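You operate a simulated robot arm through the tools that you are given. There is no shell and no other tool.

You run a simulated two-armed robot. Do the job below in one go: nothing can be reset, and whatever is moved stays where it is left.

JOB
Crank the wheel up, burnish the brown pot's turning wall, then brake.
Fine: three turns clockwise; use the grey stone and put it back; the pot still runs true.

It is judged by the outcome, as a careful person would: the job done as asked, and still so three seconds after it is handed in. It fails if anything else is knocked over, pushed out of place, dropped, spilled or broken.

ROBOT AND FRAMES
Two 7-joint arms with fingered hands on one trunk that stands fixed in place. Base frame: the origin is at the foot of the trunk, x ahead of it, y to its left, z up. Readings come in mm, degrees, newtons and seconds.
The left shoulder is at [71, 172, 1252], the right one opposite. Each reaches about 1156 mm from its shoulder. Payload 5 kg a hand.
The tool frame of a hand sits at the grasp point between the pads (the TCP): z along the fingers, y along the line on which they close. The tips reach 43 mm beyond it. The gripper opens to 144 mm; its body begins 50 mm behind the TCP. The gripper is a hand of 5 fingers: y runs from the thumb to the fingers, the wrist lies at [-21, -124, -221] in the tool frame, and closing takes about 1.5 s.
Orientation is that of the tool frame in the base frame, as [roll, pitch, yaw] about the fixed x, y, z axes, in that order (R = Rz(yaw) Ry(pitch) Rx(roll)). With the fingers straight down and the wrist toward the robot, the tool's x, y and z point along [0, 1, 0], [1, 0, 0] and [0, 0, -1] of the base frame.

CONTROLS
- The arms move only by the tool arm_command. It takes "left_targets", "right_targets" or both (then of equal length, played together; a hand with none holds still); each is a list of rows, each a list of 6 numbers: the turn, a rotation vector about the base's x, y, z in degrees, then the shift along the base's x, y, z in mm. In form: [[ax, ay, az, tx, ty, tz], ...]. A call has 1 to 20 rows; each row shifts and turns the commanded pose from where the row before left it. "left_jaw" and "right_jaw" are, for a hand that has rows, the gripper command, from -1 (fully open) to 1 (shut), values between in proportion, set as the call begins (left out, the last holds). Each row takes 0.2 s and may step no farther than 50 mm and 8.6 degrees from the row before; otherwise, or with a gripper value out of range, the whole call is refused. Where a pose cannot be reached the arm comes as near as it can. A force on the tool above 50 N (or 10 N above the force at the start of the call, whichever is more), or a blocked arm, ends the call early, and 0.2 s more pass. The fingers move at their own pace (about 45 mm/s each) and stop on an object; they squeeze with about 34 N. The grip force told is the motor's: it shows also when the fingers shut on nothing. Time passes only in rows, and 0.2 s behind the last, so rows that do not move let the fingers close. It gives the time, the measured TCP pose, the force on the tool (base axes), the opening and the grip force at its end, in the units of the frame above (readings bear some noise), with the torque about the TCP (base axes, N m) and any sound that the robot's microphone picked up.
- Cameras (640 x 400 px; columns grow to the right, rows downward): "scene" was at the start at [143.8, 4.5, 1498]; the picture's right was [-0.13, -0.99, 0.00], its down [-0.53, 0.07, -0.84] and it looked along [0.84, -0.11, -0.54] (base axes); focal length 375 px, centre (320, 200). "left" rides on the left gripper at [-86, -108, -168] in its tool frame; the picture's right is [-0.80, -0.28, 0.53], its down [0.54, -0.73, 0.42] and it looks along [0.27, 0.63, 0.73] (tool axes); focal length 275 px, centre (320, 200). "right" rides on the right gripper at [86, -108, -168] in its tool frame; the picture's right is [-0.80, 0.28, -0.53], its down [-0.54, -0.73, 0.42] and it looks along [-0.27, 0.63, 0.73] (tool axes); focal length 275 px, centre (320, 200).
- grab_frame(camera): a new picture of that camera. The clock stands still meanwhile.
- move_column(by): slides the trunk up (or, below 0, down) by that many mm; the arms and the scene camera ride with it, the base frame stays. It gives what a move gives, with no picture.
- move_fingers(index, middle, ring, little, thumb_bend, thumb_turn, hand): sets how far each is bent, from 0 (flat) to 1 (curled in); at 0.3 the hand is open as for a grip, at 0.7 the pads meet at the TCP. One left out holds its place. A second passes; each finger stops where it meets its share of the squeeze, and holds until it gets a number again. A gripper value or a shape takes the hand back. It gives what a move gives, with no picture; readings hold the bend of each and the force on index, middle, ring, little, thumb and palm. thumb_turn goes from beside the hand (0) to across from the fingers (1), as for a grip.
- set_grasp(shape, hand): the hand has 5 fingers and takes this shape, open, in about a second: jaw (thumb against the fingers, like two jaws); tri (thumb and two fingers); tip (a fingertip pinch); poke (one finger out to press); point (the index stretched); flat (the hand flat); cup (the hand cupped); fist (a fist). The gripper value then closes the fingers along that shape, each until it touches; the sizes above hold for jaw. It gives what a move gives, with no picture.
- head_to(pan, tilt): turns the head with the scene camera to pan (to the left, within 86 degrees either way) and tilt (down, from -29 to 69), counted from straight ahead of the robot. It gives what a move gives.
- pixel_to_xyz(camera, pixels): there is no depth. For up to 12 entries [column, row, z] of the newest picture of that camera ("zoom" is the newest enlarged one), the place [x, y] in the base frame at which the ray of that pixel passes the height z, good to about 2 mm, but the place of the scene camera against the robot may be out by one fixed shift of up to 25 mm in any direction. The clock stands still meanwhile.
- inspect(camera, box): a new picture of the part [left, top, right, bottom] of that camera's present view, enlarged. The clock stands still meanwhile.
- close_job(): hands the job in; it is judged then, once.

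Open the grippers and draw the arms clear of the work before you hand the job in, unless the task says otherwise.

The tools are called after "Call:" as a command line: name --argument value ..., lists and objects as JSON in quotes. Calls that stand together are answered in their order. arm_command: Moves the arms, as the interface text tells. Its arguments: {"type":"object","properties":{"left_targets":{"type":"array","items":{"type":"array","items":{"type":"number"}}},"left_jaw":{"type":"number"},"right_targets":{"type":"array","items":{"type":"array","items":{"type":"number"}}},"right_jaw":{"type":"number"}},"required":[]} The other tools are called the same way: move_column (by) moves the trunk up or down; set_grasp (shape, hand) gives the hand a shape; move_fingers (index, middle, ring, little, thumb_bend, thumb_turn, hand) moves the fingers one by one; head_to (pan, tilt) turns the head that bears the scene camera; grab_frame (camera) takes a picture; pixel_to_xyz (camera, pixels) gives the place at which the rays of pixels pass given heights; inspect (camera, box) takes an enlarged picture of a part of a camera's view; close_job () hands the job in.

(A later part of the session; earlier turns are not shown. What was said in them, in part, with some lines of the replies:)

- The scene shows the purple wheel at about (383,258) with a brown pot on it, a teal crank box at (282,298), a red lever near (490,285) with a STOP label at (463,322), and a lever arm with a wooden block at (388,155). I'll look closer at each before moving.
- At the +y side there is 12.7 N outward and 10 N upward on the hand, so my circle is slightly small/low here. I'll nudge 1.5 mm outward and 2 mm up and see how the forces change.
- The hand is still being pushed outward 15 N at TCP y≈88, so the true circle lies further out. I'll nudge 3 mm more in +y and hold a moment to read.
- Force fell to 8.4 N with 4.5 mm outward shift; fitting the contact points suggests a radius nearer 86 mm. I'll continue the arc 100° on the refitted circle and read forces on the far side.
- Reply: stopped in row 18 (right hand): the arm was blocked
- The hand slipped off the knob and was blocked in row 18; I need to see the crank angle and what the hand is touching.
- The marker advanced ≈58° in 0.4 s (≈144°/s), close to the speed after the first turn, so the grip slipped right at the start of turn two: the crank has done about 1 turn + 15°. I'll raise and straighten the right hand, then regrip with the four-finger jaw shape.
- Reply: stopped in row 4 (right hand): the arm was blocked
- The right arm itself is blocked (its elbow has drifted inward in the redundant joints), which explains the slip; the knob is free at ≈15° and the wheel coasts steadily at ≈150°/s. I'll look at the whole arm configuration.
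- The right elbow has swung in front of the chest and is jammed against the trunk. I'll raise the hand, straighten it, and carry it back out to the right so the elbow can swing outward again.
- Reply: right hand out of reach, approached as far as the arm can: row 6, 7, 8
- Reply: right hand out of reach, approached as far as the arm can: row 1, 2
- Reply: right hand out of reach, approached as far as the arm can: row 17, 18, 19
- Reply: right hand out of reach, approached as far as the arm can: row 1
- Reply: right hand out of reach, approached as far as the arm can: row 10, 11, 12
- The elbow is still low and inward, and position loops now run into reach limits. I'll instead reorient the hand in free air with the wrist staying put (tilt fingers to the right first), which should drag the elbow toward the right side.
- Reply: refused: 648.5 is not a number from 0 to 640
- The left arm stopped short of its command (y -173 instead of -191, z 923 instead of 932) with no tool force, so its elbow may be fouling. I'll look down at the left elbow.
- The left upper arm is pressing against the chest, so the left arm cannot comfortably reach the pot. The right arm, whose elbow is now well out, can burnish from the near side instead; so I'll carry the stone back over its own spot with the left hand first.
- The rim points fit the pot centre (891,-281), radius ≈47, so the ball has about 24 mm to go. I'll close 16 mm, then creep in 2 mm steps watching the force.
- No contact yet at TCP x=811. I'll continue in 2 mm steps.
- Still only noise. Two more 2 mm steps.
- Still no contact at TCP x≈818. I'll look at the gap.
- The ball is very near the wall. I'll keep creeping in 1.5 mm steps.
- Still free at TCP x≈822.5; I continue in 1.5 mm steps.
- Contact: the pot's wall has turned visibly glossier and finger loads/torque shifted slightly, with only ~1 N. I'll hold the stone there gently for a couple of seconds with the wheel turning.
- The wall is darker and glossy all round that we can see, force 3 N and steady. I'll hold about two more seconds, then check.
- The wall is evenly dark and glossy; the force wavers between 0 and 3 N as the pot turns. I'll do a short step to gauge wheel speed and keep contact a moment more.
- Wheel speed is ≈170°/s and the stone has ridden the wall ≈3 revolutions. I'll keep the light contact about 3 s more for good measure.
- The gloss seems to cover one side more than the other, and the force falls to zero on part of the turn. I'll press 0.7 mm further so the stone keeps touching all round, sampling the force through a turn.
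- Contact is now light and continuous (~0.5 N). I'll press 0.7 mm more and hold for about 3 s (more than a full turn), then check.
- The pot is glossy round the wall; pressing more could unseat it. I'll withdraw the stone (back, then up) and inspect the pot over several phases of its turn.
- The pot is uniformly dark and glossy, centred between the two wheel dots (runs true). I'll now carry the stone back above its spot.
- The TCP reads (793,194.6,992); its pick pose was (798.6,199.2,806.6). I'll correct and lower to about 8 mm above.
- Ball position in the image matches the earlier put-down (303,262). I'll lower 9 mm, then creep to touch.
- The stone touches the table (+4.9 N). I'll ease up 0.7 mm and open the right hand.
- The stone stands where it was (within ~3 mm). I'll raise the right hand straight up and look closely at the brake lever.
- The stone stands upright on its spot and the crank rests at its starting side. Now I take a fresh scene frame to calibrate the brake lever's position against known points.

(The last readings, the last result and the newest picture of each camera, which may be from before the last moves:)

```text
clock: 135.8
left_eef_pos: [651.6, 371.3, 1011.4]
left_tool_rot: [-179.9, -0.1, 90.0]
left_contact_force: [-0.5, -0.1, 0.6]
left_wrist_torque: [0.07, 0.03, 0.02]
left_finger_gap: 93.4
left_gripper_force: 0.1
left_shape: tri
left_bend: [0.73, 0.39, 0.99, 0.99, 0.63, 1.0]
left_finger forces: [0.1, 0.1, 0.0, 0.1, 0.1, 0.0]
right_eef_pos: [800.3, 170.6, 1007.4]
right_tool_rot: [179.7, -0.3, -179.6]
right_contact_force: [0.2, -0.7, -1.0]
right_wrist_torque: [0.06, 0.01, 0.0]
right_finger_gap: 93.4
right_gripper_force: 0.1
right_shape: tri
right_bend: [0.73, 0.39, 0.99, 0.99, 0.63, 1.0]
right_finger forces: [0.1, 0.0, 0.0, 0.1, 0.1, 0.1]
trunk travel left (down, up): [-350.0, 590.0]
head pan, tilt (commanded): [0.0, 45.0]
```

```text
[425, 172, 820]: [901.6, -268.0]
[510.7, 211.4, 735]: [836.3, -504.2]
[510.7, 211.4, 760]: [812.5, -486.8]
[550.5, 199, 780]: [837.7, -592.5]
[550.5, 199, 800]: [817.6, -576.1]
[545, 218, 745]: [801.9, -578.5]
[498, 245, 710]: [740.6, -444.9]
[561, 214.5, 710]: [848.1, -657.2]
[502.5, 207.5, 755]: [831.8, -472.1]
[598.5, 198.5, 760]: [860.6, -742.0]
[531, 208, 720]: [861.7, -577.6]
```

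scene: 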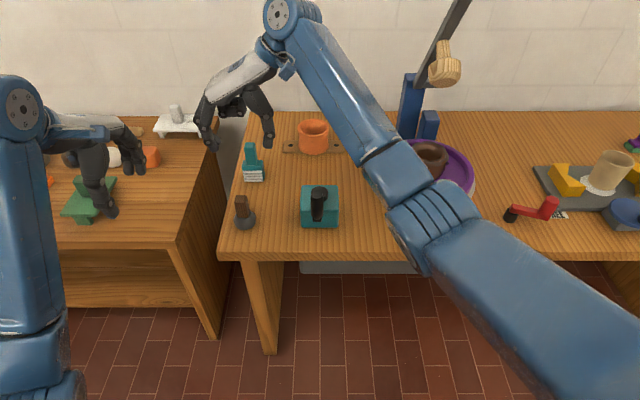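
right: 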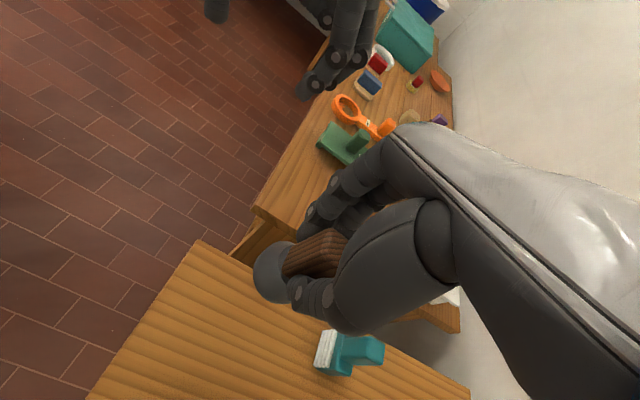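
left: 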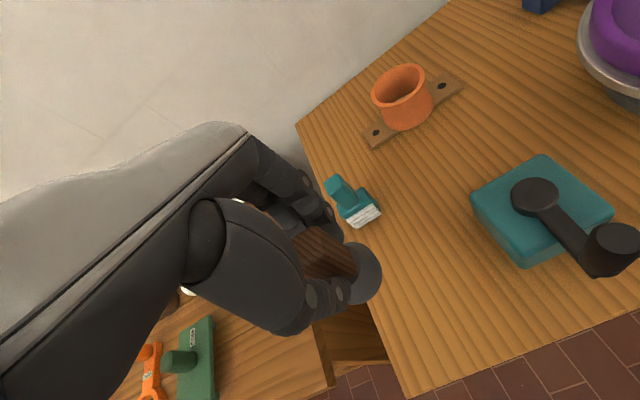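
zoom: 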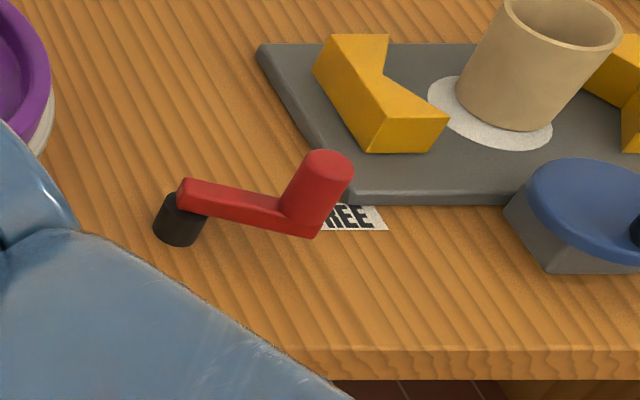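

From these rays the pivot is near (799,-500), the red knob near (805,-590) and STOP near (724,-454). I'll take the right hand over there, high, to view the lever closely with its own camera.

Call:
arm_command --right_targets '[[0, 0, 0, -4, -42, 0], [0, 0, 0, -4, -42, 0], [0, 0, 0, -4, -42, 0], [0, 0, 0, -4, -42, 0], [0, 0, 0, -4, -42, 0], [0, 0, 0, -4, -42, 0], [0, 0, 0, -4, -42, 0], [0, 0, 0, -4, -42, 0], [0, 0, 0, -4, -42, 0], [0, 0, 0, -4, -42, 0], [0, 0, 0, -5, -43, -2], [0, 0, 0, -5, -43, -2], [0, 0, 0, -5, -43, -2], [0, 0, 0, -5, -43, -2], [0, 0, 0, -5, -43, -2], [0, 0, 0, -5, -43, -2], [0, 0, 0, -5, -43, -2], [0, 0, 0, -5, -43, -2], [0, 0, 0, 0, 0, 0]]'

Call:
grab_frame --camera "right"

Call:
grab_frame --camera "scene"

```text
clock: 139.8
left_eef_pos: [651.0, 372.6, 1011.6]
left_tool_rot: [-179.8, 0.1, 90.0]
left_contact_force: [-0.1, 0.7, 0.8]
left_wrist_torque: [-0.02, -0.03, 0.0]
left_finger_gap: 93.5
left_gripper_force: 0.0
left_shape: tri
left_bend: [0.73, 0.39, 0.99, 0.99, 0.63, 1.0]
left_finger forces: [0.0, 0.0, 0.1, 0.0, 0.0, 0.0]
right_eef_pos: [723.1, -594.5, 994.9]
right_tool_rot: [179.8, -0.3, -179.8]
right_contact_force: [0.1, 0.0, 0.4]
right_wrist_torque: [-0.05, -0.01, 0.0]
right_finger_gap: 93.4
right_gripper_force: 0.0
right_shape: tri
right_bend: [0.73, 0.39, 0.99, 0.99, 0.63, 1.0]
right_finger forces: [0.1, 0.1, 0.0, 0.0, 0.1, 0.1]
trunk travel left (down, up): [-350.0, 590.0]
head pan, tilt (commanded): [0.0, 45.0]
```

```text
taken
```

right: 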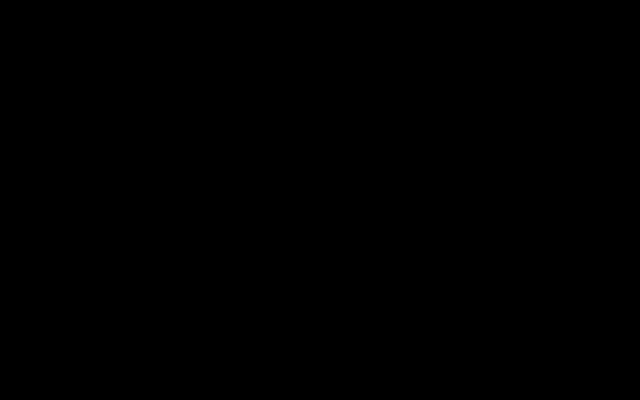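

```text
taken
```

scene: 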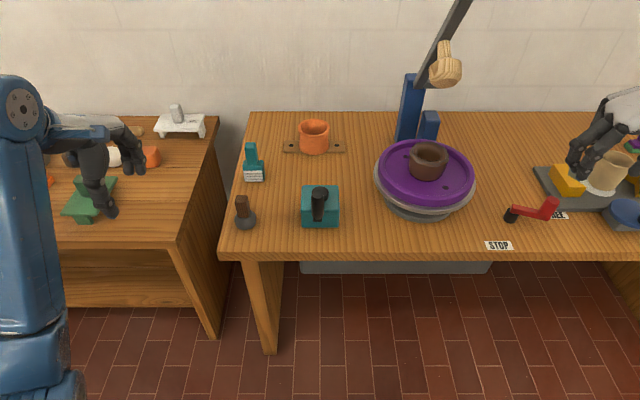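

The right camera is covered by its own forearm here, so I'll use the scene camera, which now sees lever and labels clearly.

Call:
inspect --camera "scene" --box '[470, 160, 600, 260]'

Call:
pixel_to_xyz --camera "scene" --pixels '[[425, 172, 820], [498, 245, 709], [510.5, 221, 709], [425.3, 160.5, 820], [559, 214.5, 709]]'

```text
4.00 times, centred on (535, 210) of scene
```

zoom: 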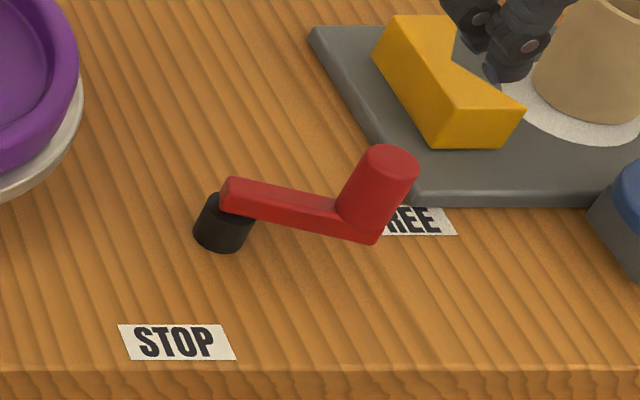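

```text
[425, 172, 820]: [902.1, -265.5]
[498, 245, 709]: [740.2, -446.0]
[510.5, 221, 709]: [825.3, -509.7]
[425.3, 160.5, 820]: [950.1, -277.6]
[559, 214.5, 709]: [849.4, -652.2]
```

Lever estimates: pivot ≈ (809,-514), red knob ≈ (790,-585) with its top at z≈807, arm top ≈ 757. I'll bring the right hand above the knob and check the alignment.

Call:
arm_command --right_targets '[[0, 0, 0, 22.3, 3, -30], [0, 0, 0, 22.3, 3, -30], [0, 0, 0, 22.4, 3.5, -30], [0, 0, 0, 0, 0, 0]]'

Call:
head_to --pan -35 --tilt 40

Call:
grab_frame --camera "scene"

Call:
inspect --camera "scene" --box '[260, 130, 400, 250]'

Call:
grab_frame --camera "right"

```text
clock: 140.8
left_eef_pos: [650.1, 372.7, 1013.0]
left_tool_rot: [180.0, 0.1, 90.0]
left_contact_force: [0.2, 0.3, 0.8]
left_wrist_torque: [0.06, -0.04, -0.02]
left_finger_gap: 93.6
left_gripper_force: 0.0
left_shape: tri
left_bend: [0.73, 0.39, 0.99, 0.99, 0.63, 1.0]
left_finger forces: [0.1, 0.0, 0.0, 0.1, 0.1, 0.0]
right_eef_pos: [788.1, -588.5, 902.1]
right_tool_rot: [179.8, -0.1, -179.8]
right_contact_force: [-0.4, -0.3, 0.9]
right_wrist_torque: [-0.01, 0.01, -0.01]
right_finger_gap: 93.1
right_gripper_force: 0.0
right_shape: tri
right_bend: [0.73, 0.39, 0.99, 0.99, 0.63, 1.0]
right_finger forces: [0.0, 0.0, 0.0, 0.1, 0.0, 0.0]
trunk travel left (down, up): [-350.0, 590.0]
head pan, tilt (commanded): [0.0, 45.0]
```

```text
clock: 141.8
left_eef_pos: [650.4, 372.2, 1012.2]
left_tool_rot: [-180.0, 0.0, 89.9]
left_contact_force: [-0.1, 0.3, 0.2]
left_wrist_torque: [0.0, -0.01, -0.04]
left_finger_gap: 93.5
left_gripper_force: 0.0
left_shape: tri
left_bend: [0.73, 0.39, 0.99, 0.99, 0.63, 1.0]
left_finger forces: [0.0, 0.0, 0.0, 0.0, 0.1, 0.0]
right_eef_pos: [788.0, -588.3, 901.7]
right_tool_rot: [179.8, -0.4, -179.8]
right_contact_force: [0.8, 0.2, -0.9]
right_wrist_torque: [0.01, -0.02, 0.02]
right_finger_gap: 93.5
right_gripper_force: 0.0
right_shape: tri
right_bend: [0.73, 0.39, 0.99, 0.99, 0.63, 1.0]
right_finger forces: [0.0, 0.1, 0.0, 0.0, 0.0, 0.0]
trunk travel left (down, up): [-350.0, 590.0]
head pan, tilt (commanded): [-35.0, 40.0]
```

```text
taken
```

scene: 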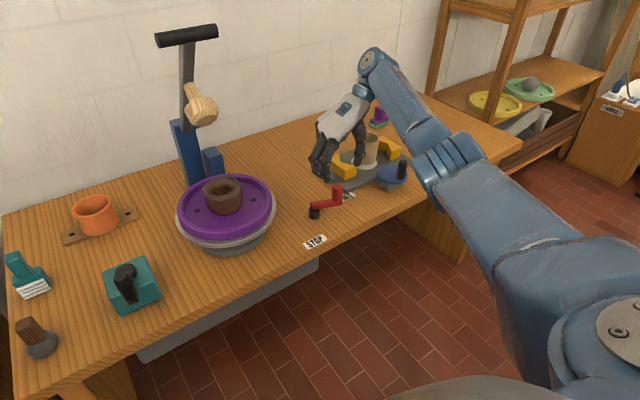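

```text
3.33 times, centred on (330, 190) of scene
```

zoom: 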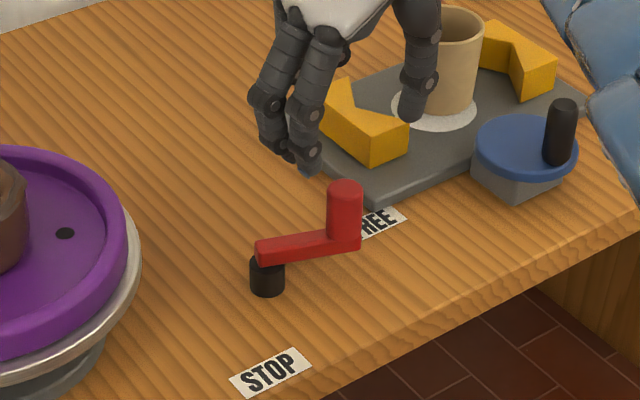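

```text
taken
```

right: 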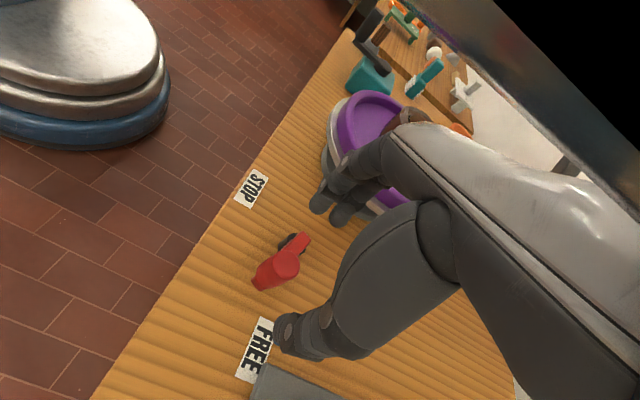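

The right camera now sees the lever: knob at (280,268), STOP (252,187), FREE (255,352). I'll zoom and convert.

Call:
inspect --camera "right" --box '[220, 160, 360, 380]'

Call:
pixel_to_xyz --camera "right" --pixels '[[252, 187, 709], [256, 350, 709], [292, 243, 735], [286, 266, 800], [286, 266, 810]]'

```text
1.82 times, centred on (290, 270) of right
```

zoom: 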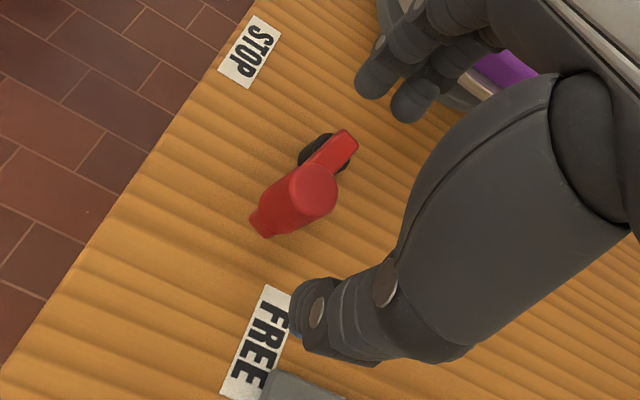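

```text
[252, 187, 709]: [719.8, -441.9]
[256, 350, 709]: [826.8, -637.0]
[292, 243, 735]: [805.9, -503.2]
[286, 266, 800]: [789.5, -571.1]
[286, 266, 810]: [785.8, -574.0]
```

In the right camera the knob is at ≈ (788,-572), pivot (806,-503), so I need +16 mm in y. I'll shift and lower to z≈830, straddling the knob, and check.

Call:
arm_command --right_targets '[[0, 0, 0, 0.3, 8, -5], [0, 0, 0, 0.3, 8, -22], [0, 0, 0, 0.2, 0.5, -22], [0, 0, 0, 0, 0, -22], [0, 0, 0, 0, 0, 0]]'

Call:
inspect --camera "scene" --box '[260, 130, 400, 250]'

Call:
inspect --camera "right" --box '[220, 160, 400, 360]'

```text
clock: 143.0
left_eef_pos: [649.8, 372.2, 1012.4]
left_tool_rot: [180.0, 0.0, 89.9]
left_contact_force: [0.0, -0.5, 1.4]
left_wrist_torque: [0.02, -0.05, 0.0]
left_finger_gap: 93.5
left_gripper_force: 0.1
left_shape: tri
left_bend: [0.73, 0.39, 0.99, 0.99, 0.63, 1.0]
left_finger forces: [0.0, 0.0, 0.0, 0.0, 0.1, 0.0]
right_eef_pos: [787.6, -567.6, 831.9]
right_tool_rot: [179.7, -0.3, -179.8]
right_contact_force: [0.4, -0.3, 0.4]
right_wrist_torque: [-0.02, -0.03, -0.01]
right_finger_gap: 93.4
right_gripper_force: 0.1
right_shape: tri
right_bend: [0.73, 0.39, 0.99, 0.99, 0.63, 1.0]
right_finger forces: [0.0, 0.0, 0.0, 0.0, 0.0, 0.0]
trunk travel left (down, up): [-350.0, 590.0]
head pan, tilt (commanded): [-35.0, 40.0]
```

```text
3.33 times, centred on (330, 190) of scene
```

zoom: 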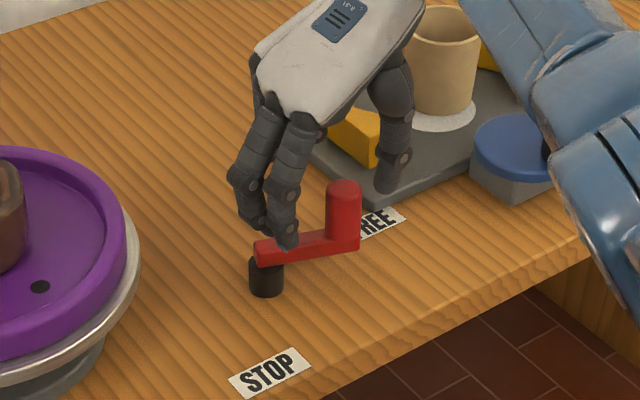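

```text
2.00 times, centred on (310, 260) of right
```

zoom: 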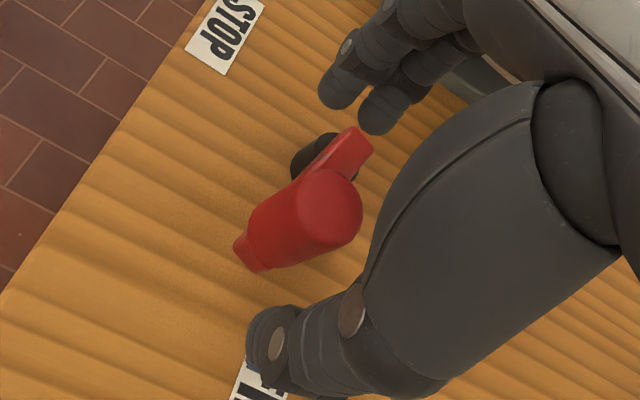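

Alignment looks good. I'll close part-way and descend 20 mm, watching for contact with the lever arm.

Call:
arm_command --right_targets '[[0, 0, 0, 0, -2, 0], [0, 0, 0, 0, 0, -7], [0, 0, 0, 0, 0, -7], [0, 0, 0, 0, 0, -6], [0, 0, 0, 0, 0, 0]]' --right_jaw 0.1

Call:
inspect --camera "scene" --box '[280, 150, 380, 230]'

Call:
inspect --camera "right" --box '[220, 160, 400, 360]'

```text
clock: 144.2
left_eef_pos: [650.3, 372.9, 1011.3]
left_tool_rot: [-179.9, 0.1, 90.1]
left_contact_force: [0.4, -0.2, 0.7]
left_wrist_torque: [0.0, -0.02, 0.0]
left_finger_gap: 93.3
left_gripper_force: 0.2
left_shape: tri
left_bend: [0.73, 0.39, 0.99, 0.99, 0.63, 1.0]
left_finger forces: [0.0, 0.0, 0.1, 0.0, 0.1, 0.0]
right_eef_pos: [788.3, -568.9, 812.9]
right_tool_rot: [179.9, -0.2, -179.7]
right_contact_force: [0.1, 1.3, 8.5]
right_wrist_torque: [0.42, -0.19, 0.0]
right_finger_gap: 65.5
right_gripper_force: 0.0
right_shape: tri
right_bend: [0.74, 0.46, 0.99, 0.99, 0.72, 1.0]
right_finger forces: [0.0, 8.5, 0.0, 0.0, 0.1, 0.0]
trunk travel left (down, up): [-350.0, 590.0]
head pan, tilt (commanded): [-35.0, 40.0]
```

```text
5.00 times, centred on (330, 190) of scene
```

zoom: 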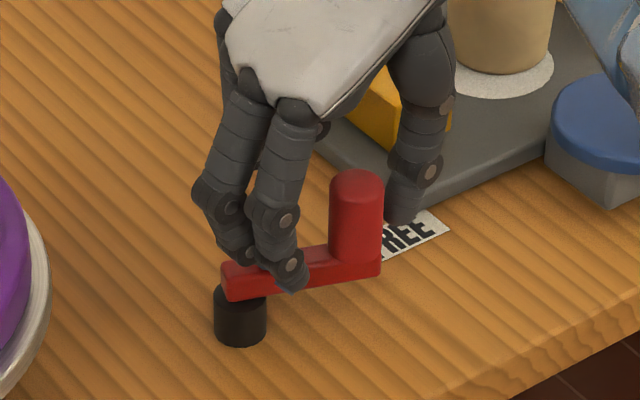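

```text
2.00 times, centred on (310, 260) of right
```

zoom: 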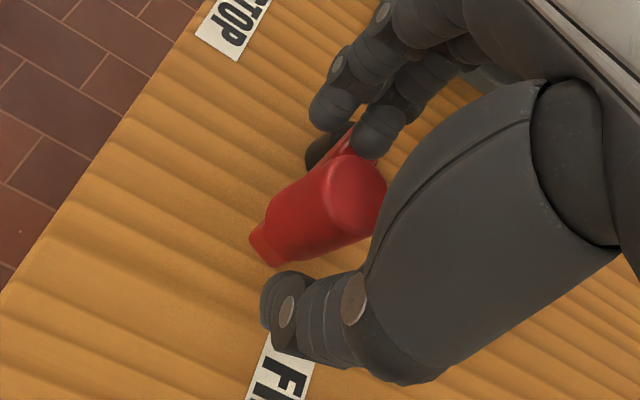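

The middle finger touches the lever arm (8.5 N), so the arm top is ≈770. I'll raise 5 mm and close on the knob.

Call:
arm_command --right_targets '[[0, 0, 0, 0, 0, 5], [0, 0, 0, 0, 0, 0]]'

Call:
arm_command --right_targets '[[0, 0, 0, 0, 0, 0], [0, 0, 0, 0, 0, 0], [0, 0, 0, 0, 0, 0], [0, 0, 0, 0, 0, 0], [0, 0, 0, 0, 0, 0], [0, 0, 0, 0, 0, 0]]' --right_jaw 1

Call:
inspect --camera "scene" --box '[280, 150, 380, 230]'

Call:
inspect --camera "right" --box '[220, 160, 400, 360]'

```text
clock: 144.8
left_eef_pos: [651.7, 372.5, 1012.1]
left_tool_rot: [-180.0, 0.1, 90.0]
left_contact_force: [-0.3, 0.4, -0.4]
left_wrist_torque: [-0.02, -0.03, 0.02]
left_finger_gap: 93.6
left_gripper_force: 0.1
left_shape: tri
left_bend: [0.73, 0.39, 0.99, 0.99, 0.63, 1.0]
left_finger forces: [0.0, 0.0, 0.1, 0.0, 0.1, 0.0]
right_eef_pos: [789.2, -567.8, 816.1]
right_tool_rot: [179.8, -0.2, -179.8]
right_contact_force: [0.2, -0.7, -0.6]
right_wrist_torque: [0.0, -0.01, 0.04]
right_finger_gap: 65.3
right_gripper_force: 0.1
right_shape: tri
right_bend: [0.74, 0.47, 0.99, 0.99, 0.72, 1.0]
right_finger forces: [0.0, 0.0, 0.0, 0.0, 0.1, 0.1]
trunk travel left (down, up): [-350.0, 590.0]
head pan, tilt (commanded): [-35.0, 40.0]
```

```text
clock: 146.2
left_eef_pos: [650.9, 372.5, 1010.9]
left_tool_rot: [-179.8, -0.1, 90.0]
left_contact_force: [-0.6, -0.4, 0.6]
left_wrist_torque: [-0.01, 0.0, -0.02]
left_finger_gap: 93.2
left_gripper_force: 0.0
left_shape: tri
left_bend: [0.73, 0.39, 0.99, 0.99, 0.63, 1.0]
left_finger forces: [0.1, 0.0, 0.0, 0.0, 0.1, 0.1]
right_eef_pos: [789.5, -567.4, 815.6]
right_tool_rot: [179.8, -0.4, -179.7]
right_contact_force: [-0.6, -1.3, -2.8]
right_wrist_torque: [0.01, 0.01, -0.02]
right_finger_gap: 22.3
right_gripper_force: 33.8
right_shape: tri
right_bend: [0.71, 0.7, 1.0, 1.0, 0.74, 1.0]
right_finger forces: [15.4, 12.2, 0.0, 0.1, 30.3, 0.1]
trunk travel left (down, up): [-350.0, 590.0]
head pan, tilt (commanded): [-35.0, 40.0]
```

```text
5.00 times, centred on (330, 190) of scene
```

zoom: 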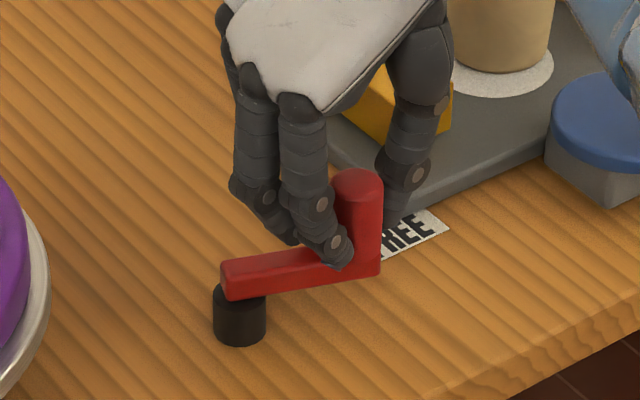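

```text
2.00 times, centred on (310, 260) of right
```

zoom: 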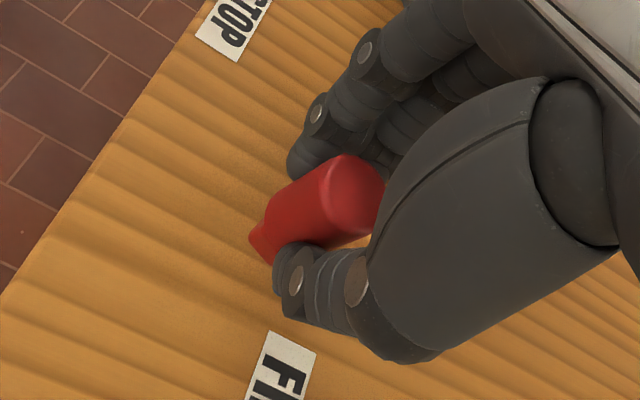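

The red knob is gripped. The lever must swing clockwise (from pointing right toward STOP on the near-left side) about the pivot ≈70 mm away; I'll do the first 24° and read forces.

Call:
arm_command --right_targets '[[0, 0, 0, -13.7, 5.5, 0], [0, 0, 0, -12.3, 8.3, 0], [0, 0, 0, 0, 0, 0]]'

Call:
inspect --camera "scene" --box '[180, 130, 380, 250]'

```text
clock: 147.0
left_eef_pos: [652.3, 372.9, 1010.4]
left_tool_rot: [-179.9, 0.1, 90.0]
left_contact_force: [-0.3, 0.5, -0.4]
left_wrist_torque: [-0.01, 0.03, -0.03]
left_finger_gap: 93.4
left_gripper_force: 0.0
left_shape: tri
left_bend: [0.73, 0.39, 0.99, 0.99, 0.63, 1.0]
left_finger forces: [0.1, 0.0, 0.0, 0.0, 0.1, 0.1]
right_eef_pos: [764.3, -552.8, 815.7]
right_tool_rot: [179.7, -0.1, -179.7]
right_contact_force: [22.4, 10.5, -0.6]
right_wrist_torque: [0.47, -0.9, -0.39]
right_finger_gap: 21.2
right_gripper_force: 33.8
right_shape: tri
right_bend: [0.71, 0.7, 1.0, 1.0, 0.75, 0.98]
right_finger forces: [21.5, 29.8, 0.0, 0.1, 30.8, 0.1]
trunk travel left (down, up): [-350.0, 590.0]
head pan, tilt (commanded): [-35.0, 40.0]
```

```text
3.20 times, centred on (280, 190) of scene
```

zoom: 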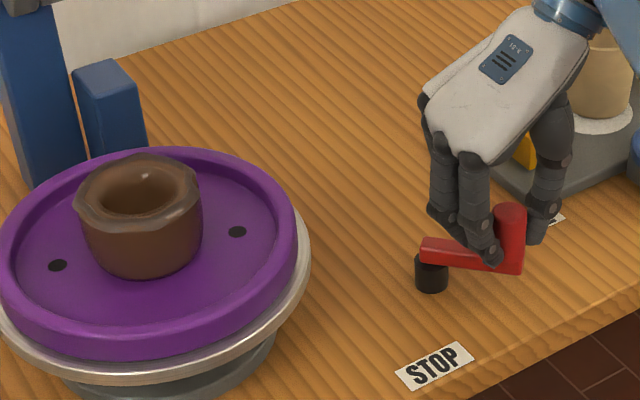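

The lever is turning, with 22 N pulling inward – my arc is too wide, so the pivot is a bit further forward. I'll correct inward and go on another 12°.

Call:
arm_command --right_targets '[[0, 0, 0, 3.7, 6.6, 0], [0, 0, 0, 0, 0, 0]]'

Call:
arm_command --right_targets '[[0, 0, 0, -7.1, 12.8, 0], [0, 0, 0, 0, 0, 0]]'

Call:
inspect --camera "scene" --box '[180, 130, 380, 250]'

Call:
inspect --camera "right" --box '[220, 160, 400, 360]'

```text
clock: 147.6
left_eef_pos: [649.4, 373.2, 1013.4]
left_tool_rot: [-180.0, -0.1, 89.9]
left_contact_force: [-0.1, 0.1, -0.4]
left_wrist_torque: [-0.01, 0.02, 0.01]
left_finger_gap: 93.3
left_gripper_force: 0.1
left_shape: tri
left_bend: [0.73, 0.39, 0.99, 0.99, 0.63, 1.0]
left_finger forces: [0.0, 0.0, 0.0, 0.0, 0.0, 0.1]
right_eef_pos: [764.8, -550.3, 814.3]
right_tool_rot: [179.9, -0.5, -179.9]
right_contact_force: [-2.4, -7.7, 1.5]
right_wrist_torque: [-0.21, 0.06, -0.17]
right_finger_gap: 21.2
right_gripper_force: 34.1
right_shape: tri
right_bend: [0.71, 0.7, 1.0, 1.0, 0.75, 0.97]
right_finger forces: [17.8, 12.8, 0.1, 0.1, 38.1, 0.1]
trunk travel left (down, up): [-350.0, 590.0]
head pan, tilt (commanded): [-35.0, 40.0]
```

```text
clock: 148.2
left_eef_pos: [649.1, 372.5, 1012.5]
left_tool_rot: [180.0, 0.1, 90.0]
left_contact_force: [-0.8, -0.5, -0.4]
left_wrist_torque: [0.0, 0.03, 0.01]
left_finger_gap: 93.3
left_gripper_force: 0.0
left_shape: tri
left_bend: [0.73, 0.39, 0.99, 0.99, 0.63, 1.0]
left_finger forces: [0.1, 0.0, 0.0, 0.0, 0.1, 0.0]
right_eef_pos: [759.0, -536.3, 814.6]
right_tool_rot: [179.8, -0.5, -179.6]
right_contact_force: [-14.9, -12.1, -4.6]
right_wrist_torque: [-0.34, 0.28, -0.27]
right_finger_gap: 21.5
right_gripper_force: 34.4
right_shape: tri
right_bend: [0.71, 0.71, 1.0, 1.0, 0.75, 0.95]
right_finger forces: [17.5, 3.8, 0.1, 0.0, 38.1, 0.0]
trunk travel left (down, up): [-350.0, 590.0]
head pan, tilt (commanded): [-35.0, 40.0]
```

```text
3.20 times, centred on (280, 190) of scene
```

zoom: 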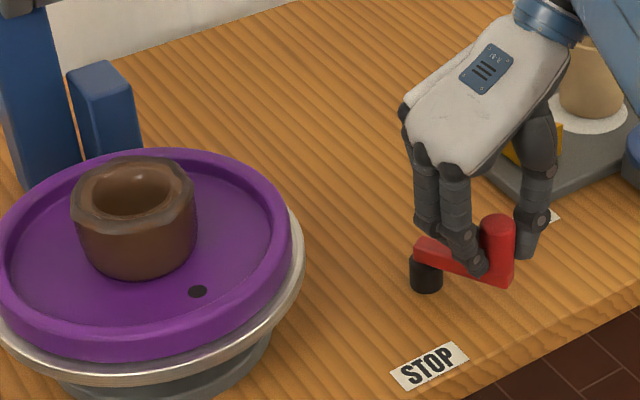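

```text
2.00 times, centred on (310, 260) of right
```

zoom: 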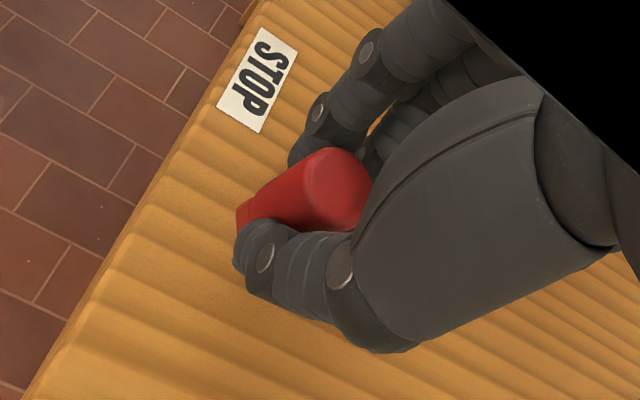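

The true arc is between my two guesses (lever ≈68 mm). I'll shift slightly outward and continue 25°.

Call:
arm_command --right_targets '[[0, 0, 0, -9.7, 11.8, 0], [0, 0, 0, -2.2, 14, 0], [0, 0, 0, 0, 0, 0]]'

Call:
inspect --camera "scene" --box '[180, 130, 380, 250]'

```text
clock: 149.0
left_eef_pos: [651.4, 371.8, 1011.0]
left_tool_rot: [-179.8, 0.0, 90.1]
left_contact_force: [-0.1, 0.7, -0.1]
left_wrist_torque: [0.01, -0.01, 0.04]
left_finger_gap: 93.2
left_gripper_force: 0.0
left_shape: tri
left_bend: [0.73, 0.39, 0.99, 0.99, 0.63, 1.0]
left_finger forces: [0.0, 0.0, 0.0, 0.0, 0.0, 0.1]
right_eef_pos: [749.2, -508.4, 814.8]
right_tool_rot: [179.7, -0.3, -179.7]
right_contact_force: [-0.5, -4.0, -12.2]
right_wrist_torque: [0.09, -0.03, -0.38]
right_finger_gap: 18.6
right_gripper_force: 33.7
right_shape: tri
right_bend: [0.71, 0.71, 1.0, 1.0, 0.75, 0.93]
right_finger forces: [20.4, 19.7, 0.0, 0.0, 37.3, 0.0]
trunk travel left (down, up): [-350.0, 590.0]
head pan, tilt (commanded): [-35.0, 40.0]
```

```text
3.20 times, centred on (280, 190) of scene
```

zoom: 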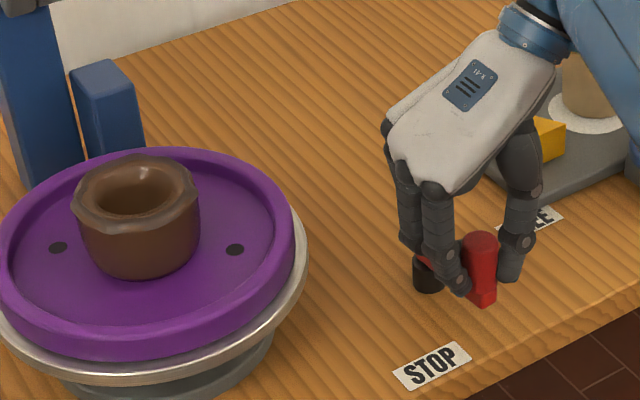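

Good, only ~4 N sideways now; the lever points toward me and the wheel still turns. I'll continue toward STOP.

Call:
arm_command --right_targets '[[0, 0, 0, 0.7, 14.2, 1], [0, 0, 0, 3.7, 13.8, 0], [0, 0, 0, 0, 0, 0]]'

Call:
inspect --camera "scene" --box '[180, 130, 380, 250]'

```text
clock: 149.9
left_eef_pos: [647.6, 376.2, 1013.3]
left_tool_rot: [180.0, -0.1, 90.4]
left_contact_force: [0.0, 0.5, 0.0]
left_wrist_torque: [0.0, 0.0, -0.01]
left_finger_gap: 93.1
left_gripper_force: 0.1
left_shape: tri
left_bend: [0.73, 0.39, 0.99, 0.99, 0.63, 1.0]
left_finger forces: [0.0, 0.1, 0.0, 0.0, 0.0, 0.0]
right_eef_pos: [748.5, -487.3, 816.3]
right_tool_rot: [-179.6, -1.0, -179.7]
right_contact_force: [-29.2, -35.2, -3.0]
right_wrist_torque: [-1.03, 0.8, -0.22]
right_finger_gap: 23.0
right_gripper_force: 34.0
right_shape: tri
right_bend: [0.72, 0.72, 1.0, 1.0, 0.72, 0.92]
right_finger forces: [6.1, 0.1, 0.0, 0.0, 49.3, 0.0]
trunk travel left (down, up): [-350.0, 590.0]
head pan, tilt (commanded): [-35.0, 40.0]
stopped in row 3 (right hand): the force on the tool passed its limit at 51 N (the readings are from after the stop); the commanded pose is now the measured one
```

```text
3.20 times, centred on (280, 190) of scene
```

zoom: 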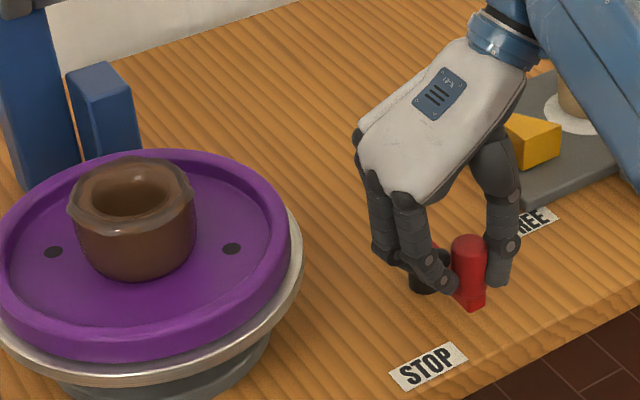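

The lever met a firm stop (≈39 N along its path). I'll pause briefly and check whether the wheel has stopped.

Call:
arm_command --right_targets '[[0, 0, 0, 0, -3, 0], [0, 0, 0, 0, 0, 0]]'

Call:
inspect --camera "scene" --box '[180, 130, 380, 250]'

Call:
inspect --camera "right" --box '[200, 120, 400, 360]'

```text
clock: 150.5
left_eef_pos: [646.7, 374.3, 1014.0]
left_tool_rot: [179.9, -0.1, 90.3]
left_contact_force: [-0.1, -0.5, -0.7]
left_wrist_torque: [0.0, -0.02, 0.02]
left_finger_gap: 93.3
left_gripper_force: 0.0
left_shape: tri
left_bend: [0.73, 0.39, 0.99, 0.99, 0.63, 1.0]
left_finger forces: [0.0, 0.0, 0.0, 0.1, 0.1, 0.0]
right_eef_pos: [748.2, -487.8, 816.3]
right_tool_rot: [-180.0, -0.7, -179.7]
right_contact_force: [-36.3, -29.5, -2.3]
right_wrist_torque: [-0.84, 0.99, -0.38]
right_finger_gap: 23.3
right_gripper_force: 33.5
right_shape: tri
right_bend: [0.72, 0.72, 1.0, 1.0, 0.72, 0.92]
right_finger forces: [7.9, 0.0, 0.0, 0.0, 47.3, 0.1]
trunk travel left (down, up): [-350.0, 590.0]
head pan, tilt (commanded): [-35.0, 40.0]
```

```text
3.20 times, centred on (280, 190) of scene
```

zoom: 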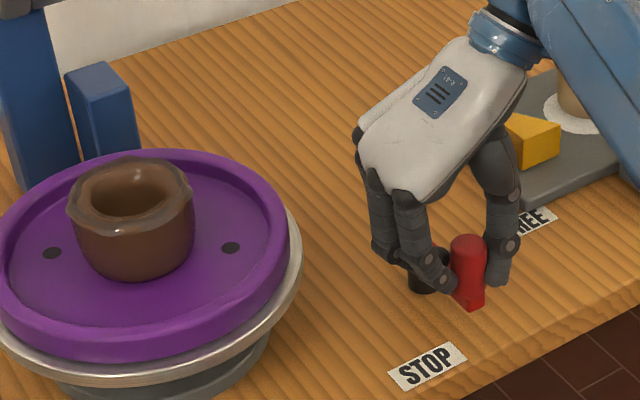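

```text
1.67 times, centred on (300, 240) of right
```

zoom: 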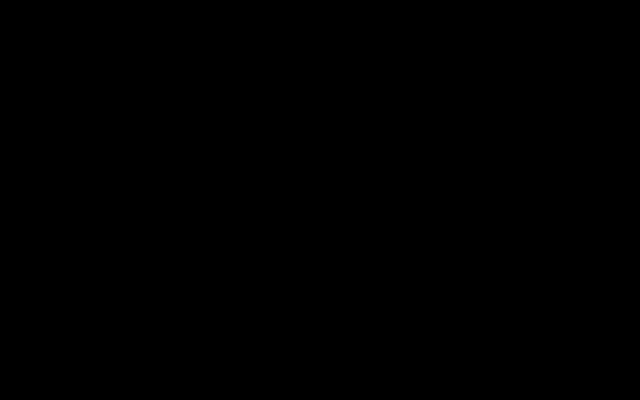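

The wheel's dots are stationary – it has been stopped since about t=149. I'll relieve the side load on the lever by moving back along the force, then see where it settles.

Call:
arm_command --right_targets '[[0, 0, 0, -6, -4, 0], [0, 0, 0, 0, 0, 0]]'

Call:
inspect --camera "scene" --box '[180, 130, 380, 250]'

```text
clock: 151.1
left_eef_pos: [648.2, 375.5, 1012.0]
left_tool_rot: [-180.0, -0.1, 90.4]
left_contact_force: [-0.2, 0.9, -0.6]
left_wrist_torque: [-0.05, 0.0, 0.01]
left_finger_gap: 93.3
left_gripper_force: 0.0
left_shape: tri
left_bend: [0.73, 0.39, 0.99, 0.99, 0.63, 1.0]
left_finger forces: [0.0, 0.0, 0.1, 0.0, 0.0, 0.0]
right_eef_pos: [747.4, -490.2, 816.2]
right_tool_rot: [179.9, -0.5, -179.5]
right_contact_force: [-15.9, -20.8, -6.7]
right_wrist_torque: [-0.44, 0.44, -0.19]
right_finger_gap: 22.0
right_gripper_force: 33.7
right_shape: tri
right_bend: [0.72, 0.72, 1.0, 1.0, 0.72, 0.93]
right_finger forces: [10.8, 1.1, 0.0, 0.1, 39.4, 0.1]
trunk travel left (down, up): [-350.0, 590.0]
head pan, tilt (commanded): [-35.0, 40.0]
```

```text
3.20 times, centred on (280, 190) of scene
```

zoom: 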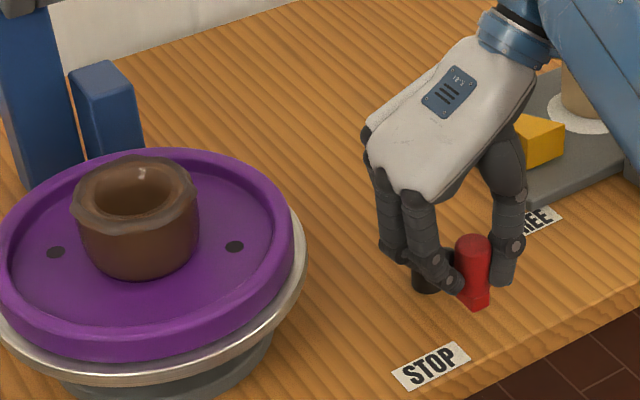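

Side load is halved. I'll relieve the rest of the x load and push gently +y to see whether the lever is really at its end.

Call:
arm_command --right_targets '[[0, 0, 0, -4, 0, 0], [0, 0, 0, 0, 0, 0]]'

Call:
arm_command --right_targets '[[0, 0, 0, 0, 4, 0], [0, 0, 0, 0, 0, 0]]'

Call:
inspect --camera "scene" --box '[180, 130, 380, 250]'

```text
clock: 151.7
left_eef_pos: [651.0, 376.0, 1010.8]
left_tool_rot: [-179.9, 0.0, 90.3]
left_contact_force: [-1.2, 1.5, -0.1]
left_wrist_torque: [-0.01, -0.01, -0.04]
left_finger_gap: 93.5
left_gripper_force: 0.0
left_shape: tri
left_bend: [0.73, 0.39, 0.99, 0.99, 0.63, 1.0]
left_finger forces: [0.0, 0.0, 0.1, 0.0, 0.0, 0.0]
right_eef_pos: [744.6, -490.9, 816.9]
right_tool_rot: [179.9, -0.3, -179.5]
right_contact_force: [10.9, -21.0, -4.4]
right_wrist_torque: [-0.52, -0.4, 0.19]
right_finger_gap: 22.3
right_gripper_force: 33.7
right_shape: tri
right_bend: [0.72, 0.72, 1.0, 1.0, 0.72, 0.93]
right_finger forces: [8.9, 25.3, 0.0, 0.1, 39.3, 0.1]
trunk travel left (down, up): [-350.0, 590.0]
head pan, tilt (commanded): [-35.0, 40.0]
```

```text
clock: 152.3
left_eef_pos: [646.7, 374.6, 1012.7]
left_tool_rot: [-180.0, -0.1, 90.3]
left_contact_force: [-1.0, 0.2, -0.3]
left_wrist_torque: [-0.04, -0.05, 0.01]
left_finger_gap: 93.2
left_gripper_force: 0.1
left_shape: tri
left_bend: [0.73, 0.39, 0.99, 0.99, 0.63, 1.0]
left_finger forces: [0.0, 0.1, 0.0, 0.0, 0.1, 0.0]
right_eef_pos: [739.5, -486.4, 816.5]
right_tool_rot: [179.9, -0.9, -179.7]
right_contact_force: [-4.7, -30.8, 0.9]
right_wrist_torque: [-1.15, 0.21, 0.02]
right_finger_gap: 22.8
right_gripper_force: 33.5
right_shape: tri
right_bend: [0.72, 0.71, 1.0, 1.0, 0.72, 0.96]
right_finger forces: [3.9, 8.9, 0.0, 0.0, 38.6, 0.0]
trunk travel left (down, up): [-350.0, 590.0]
head pan, tilt (commanded): [-35.0, 40.0]
```

```text
3.20 times, centred on (280, 190) of scene
```

zoom: 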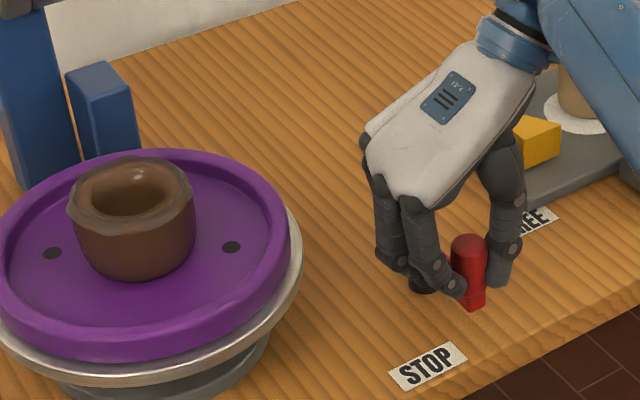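

The lever doesn't move further (30 N at +4 mm), so it is at its STOP end; the wheel is stationary. I'll relax the push and open the hand.

Call:
arm_command --right_targets '[[0, 0, 0, 0, -5, 0], [0, 0, 0, 0, -4, 0], [0, 0, 0, 0, 0, 0]]'

Call:
arm_command --right_targets '[[0, 0, 0, 0, 0, 0], [0, 0, 0, 0, 0, 0], [0, 0, 0, 0, 0, 0], [0, 0, 0, 0, 0, 0], [0, 0, 0, 0, 0, 0]]' --right_jaw -0.1

Call:
inspect --camera "scene" --box '[180, 130, 380, 250]'

```text
clock: 153.1
left_eef_pos: [647.6, 375.7, 1012.6]
left_tool_rot: [-180.0, 0.0, 90.3]
left_contact_force: [-0.1, 0.5, 0.1]
left_wrist_torque: [0.04, 0.02, 0.01]
left_finger_gap: 93.4
left_gripper_force: 0.0
left_shape: tri
left_bend: [0.73, 0.39, 0.99, 0.99, 0.63, 1.0]
left_finger forces: [0.1, 0.0, 0.1, 0.1, 0.0, 0.0]
right_eef_pos: [741.4, -492.8, 817.3]
right_tool_rot: [179.9, -0.6, -179.5]
right_contact_force: [-18.8, -7.4, 2.1]
right_wrist_torque: [-0.01, 0.52, -0.23]
right_finger_gap: 22.1
right_gripper_force: 33.8
right_shape: tri
right_bend: [0.72, 0.71, 1.0, 1.0, 0.73, 0.95]
right_finger forces: [12.1, 13.3, 0.0, 0.0, 35.9, 0.0]
trunk travel left (down, up): [-350.0, 590.0]
head pan, tilt (commanded): [-35.0, 40.0]
```

```text
clock: 154.3
left_eef_pos: [649.0, 376.2, 1011.9]
left_tool_rot: [-179.9, 0.0, 90.3]
left_contact_force: [-0.4, 0.6, -0.8]
left_wrist_torque: [-0.01, 0.02, 0.0]
left_finger_gap: 93.4
left_gripper_force: 0.1
left_shape: tri
left_bend: [0.73, 0.39, 0.99, 0.99, 0.63, 1.0]
left_finger forces: [0.0, 0.0, 0.1, 0.0, 0.1, 0.1]
right_eef_pos: [741.9, -493.4, 816.5]
right_tool_rot: [179.9, -0.7, -179.7]
right_contact_force: [-0.5, 0.2, 0.5]
right_wrist_torque: [0.0, -0.02, 0.01]
right_finger_gap: 79.0
right_gripper_force: 0.0
right_shape: tri
right_bend: [0.74, 0.43, 0.99, 0.99, 0.68, 1.0]
right_finger forces: [0.1, 0.0, 0.0, 0.0, 0.0, 0.1]
trunk travel left (down, up): [-350.0, 590.0]
head pan, tilt (commanded): [-35.0, 40.0]
```

```text
3.20 times, centred on (280, 190) of scene
```

zoom: 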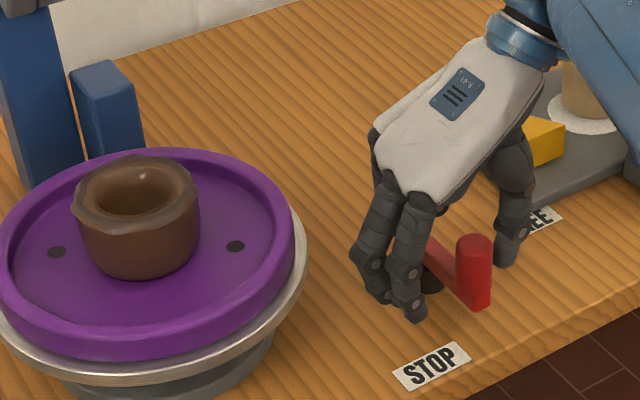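

The hand is free and the lever stays put. I'll raise the right hand clear and look at the lever, labels and wheel.

Call:
arm_command --right_targets '[[0, 0, 0, 0, 0, 30], [0, 0, 0, 0, 0, 40], [0, 0, 0, 0, 0, 45], [0, 0, 0, -15, -35, 20], [0, 0, 0, -15, -35, 20], [0, 0, 0, -15, -35, 20], [0, 0, 0, 0, 0, 0]]'

Call:
grab_frame --camera "scene"

Call:
inspect --camera "scene" --box '[180, 130, 380, 250]'

```text
clock: 155.9
left_eef_pos: [650.0, 377.5, 1010.1]
left_tool_rot: [-179.9, 0.0, 90.3]
left_contact_force: [0.4, 1.1, -0.1]
left_wrist_torque: [-0.04, 0.02, -0.01]
left_finger_gap: 93.7
left_gripper_force: 0.0
left_shape: tri
left_bend: [0.73, 0.39, 0.99, 0.99, 0.63, 1.0]
left_finger forces: [0.1, 0.0, 0.0, 0.0, 0.1, 0.0]
right_eef_pos: [700.8, -599.6, 994.4]
right_tool_rot: [180.0, -0.7, -179.6]
right_contact_force: [-0.1, 0.4, 0.1]
right_wrist_torque: [-0.01, -0.01, 0.01]
right_finger_gap: 79.0
right_gripper_force: 0.1
right_shape: tri
right_bend: [0.74, 0.43, 0.99, 0.99, 0.68, 1.0]
right_finger forces: [0.0, 0.0, 0.0, 0.0, 0.0, 0.1]
trunk travel left (down, up): [-350.0, 590.0]
head pan, tilt (commanded): [-35.0, 40.0]
```

```text
taken
```

scene: 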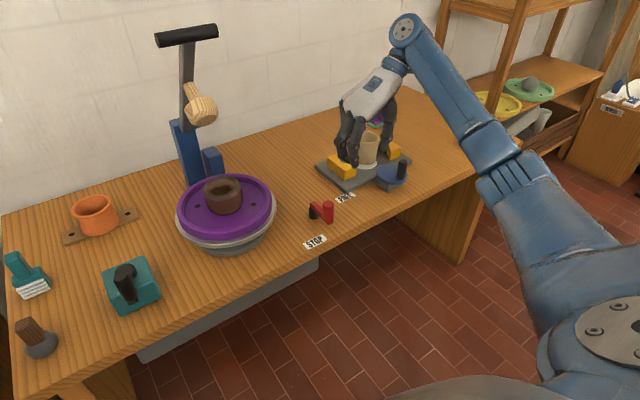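

```text
3.20 times, centred on (280, 190) of scene
```

zoom: 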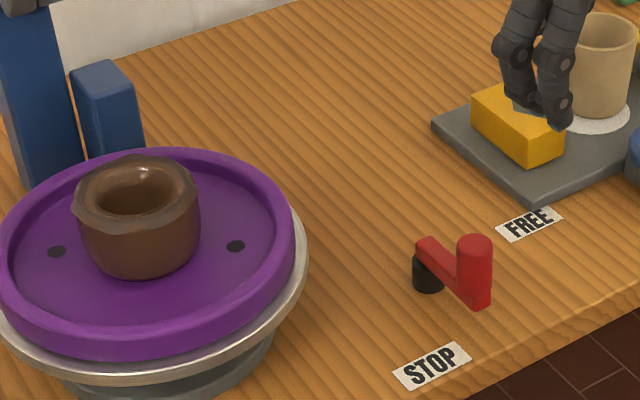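

The wheel is at rest, the pot is centred, and the lever sits at the STOP end of its 70° travel. I'll now open both hands and draw the arms up and back, clear of the work.

Call:
arm_command --right_targets '[[0, 0, 0, -12, 8, 32], [0, 0, 0, -12, 8, 32], [0, 0, 0, -12, 8, 32], [0, 0, 0, -12, 8, 32], [0, 0, 0, -12, 8, 32], [0, 0, 0, 0, 0, 0]]' --right_jaw -1 --left_targets '[[0, 0, 0, 0, 5, 30], [0, 0, 0, 0, 5, 30], [0, 0, 0, 0, 5, 30], [0, 0, 0, 0, 5, 30], [0, 0, 0, 0, 0, 0], [0, 0, 0, 0, 0, 0]]' --left_jaw -1

Call:
head_to --pan 0 --tilt 45

Call:
grab_frame --camera "scene"

```text
clock: 157.3
left_eef_pos: [651.4, 399.4, 1133.4]
left_tool_rot: [-179.9, 0.0, 90.3]
left_contact_force: [0.1, 0.0, -0.6]
left_wrist_torque: [0.03, 0.03, 0.03]
left_finger_gap: 143.7
left_gripper_force: 0.1
left_shape: tri
left_bend: [0.3, 0.3, 0.99, 0.99, 0.3, 0.98]
left_finger forces: [0.1, 0.0, 0.0, 0.0, 0.0, 0.0]
right_eef_pos: [635.2, -558.1, 1153.1]
right_tool_rot: [180.0, -0.8, -179.6]
right_contact_force: [-0.5, 0.4, 0.0]
right_wrist_torque: [0.03, -0.03, 0.0]
right_finger_gap: 143.7
right_gripper_force: 0.1
right_shape: tri
right_bend: [0.3, 0.3, 0.99, 0.99, 0.3, 0.98]
right_finger forces: [0.0, 0.0, 0.0, 0.0, 0.0, 0.1]
trunk travel left (down, up): [-350.0, 590.0]
head pan, tilt (commanded): [-35.0, 40.0]
```

```text
clock: 158.3
left_eef_pos: [650.0, 398.5, 1132.4]
left_tool_rot: [-179.9, -0.1, 90.2]
left_contact_force: [0.8, -0.6, -0.3]
left_wrist_torque: [0.03, 0.02, 0.0]
left_finger_gap: 143.7
left_gripper_force: 0.2
left_shape: tri
left_bend: [0.3, 0.3, 0.99, 0.99, 0.3, 0.98]
left_finger forces: [0.1, 0.0, 0.1, 0.1, 0.0, 0.0]
right_eef_pos: [635.1, -557.9, 1153.0]
right_tool_rot: [-180.0, -0.6, -179.6]
right_contact_force: [0.1, 0.7, 0.0]
right_wrist_torque: [0.0, -0.01, 0.01]
right_finger_gap: 143.5
right_gripper_force: 0.0
right_shape: tri
right_bend: [0.3, 0.3, 0.99, 0.99, 0.3, 0.98]
right_finger forces: [0.0, 0.0, 0.0, 0.0, 0.0, 0.0]
trunk travel left (down, up): [-350.0, 590.0]
head pan, tilt (commanded): [0.0, 45.0]
```

```text
taken
```

scene: 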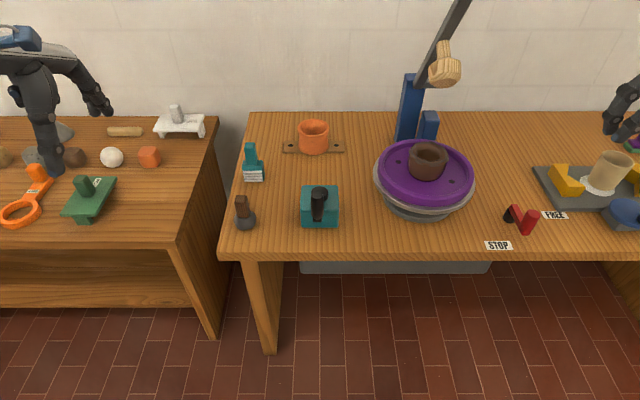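

Both arms are clear and everything stands in its place. I'll take final close looks at the wheel, pot, lever and stone.

Call:
inspect --camera "scene" --box '[360, 120, 490, 230]'

Call:
inspect --camera "scene" --box '[470, 160, 600, 260]'

Call:
inspect --camera "scene" --box '[200, 120, 360, 250]'

```text
3.64 times, centred on (425, 175) of scene
```

zoom: 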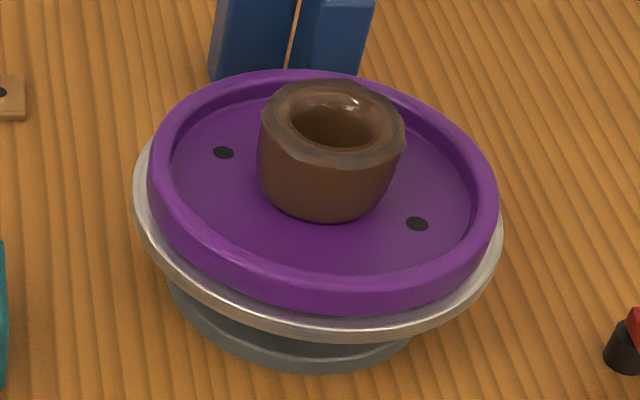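

```text
4.00 times, centred on (535, 210) of scene
```

zoom: 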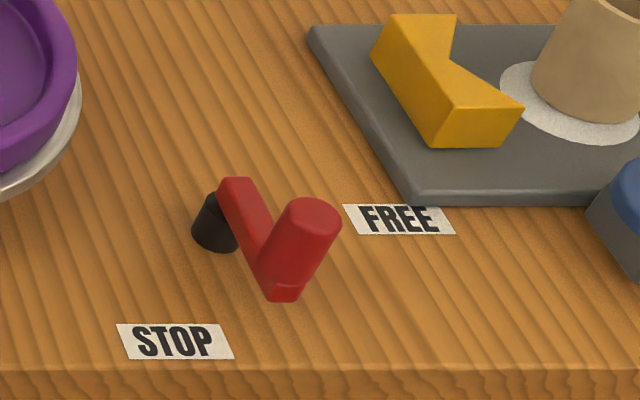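

```text
3.08 times, centred on (280, 185) of scene
```

zoom: 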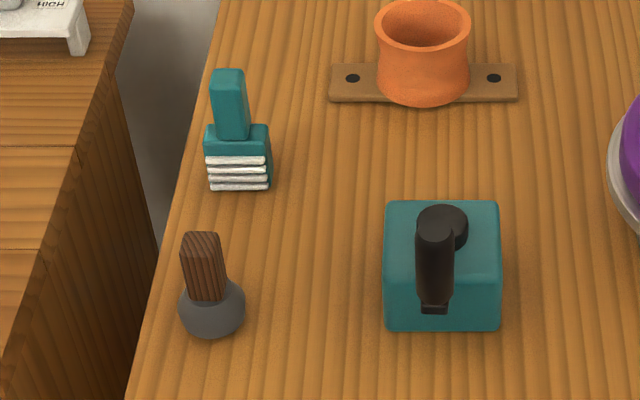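

The wheel is still, with dots unmoved since braking. The pot is dark, glossy and centred, the brake lever is at its STOP end, and the stone stands in its place. Both hands are open and clear, so I'm handing in the job.

Call:
close_job

```text
The job is handed in.
```

The job is handed in. The wheel was cranked up, the brown pot's wall burnished with the grey stone, and the wheel braked to a standstill.

- **Cranking:** I turned the crank clockwise, three turns in all. My grip slipped early in the second turn, so I worked out where it had stopped from the wheel's speed and finished from there. I'm fairly sure the total is three, but it isn't a direct count. The wheel itself turned counter-clockwise.
- **Burnishing:** The stone rode lightly on the turning wall, at up to about 4 N, for around 14 seconds. The wall is now dark and glossy. It touched unevenly as the pot turned, so some parts may be less polished than others.
- **Pot:** It looks centred on the wheel, with no visible shift from where it started.
- **Braking:** The lever is against a firm end stop on the STOP side and the wheel is not turning. The lever points short of the STOP label itself.
- **Stone:** It is standing upright on its own spot, within about 3 mm of where it was.

The left arm couldn't reach the pot, so I burnished with the right hand instead. Nothing else appears to have been knocked or moved. Both hands are open and drawn clear of the work.
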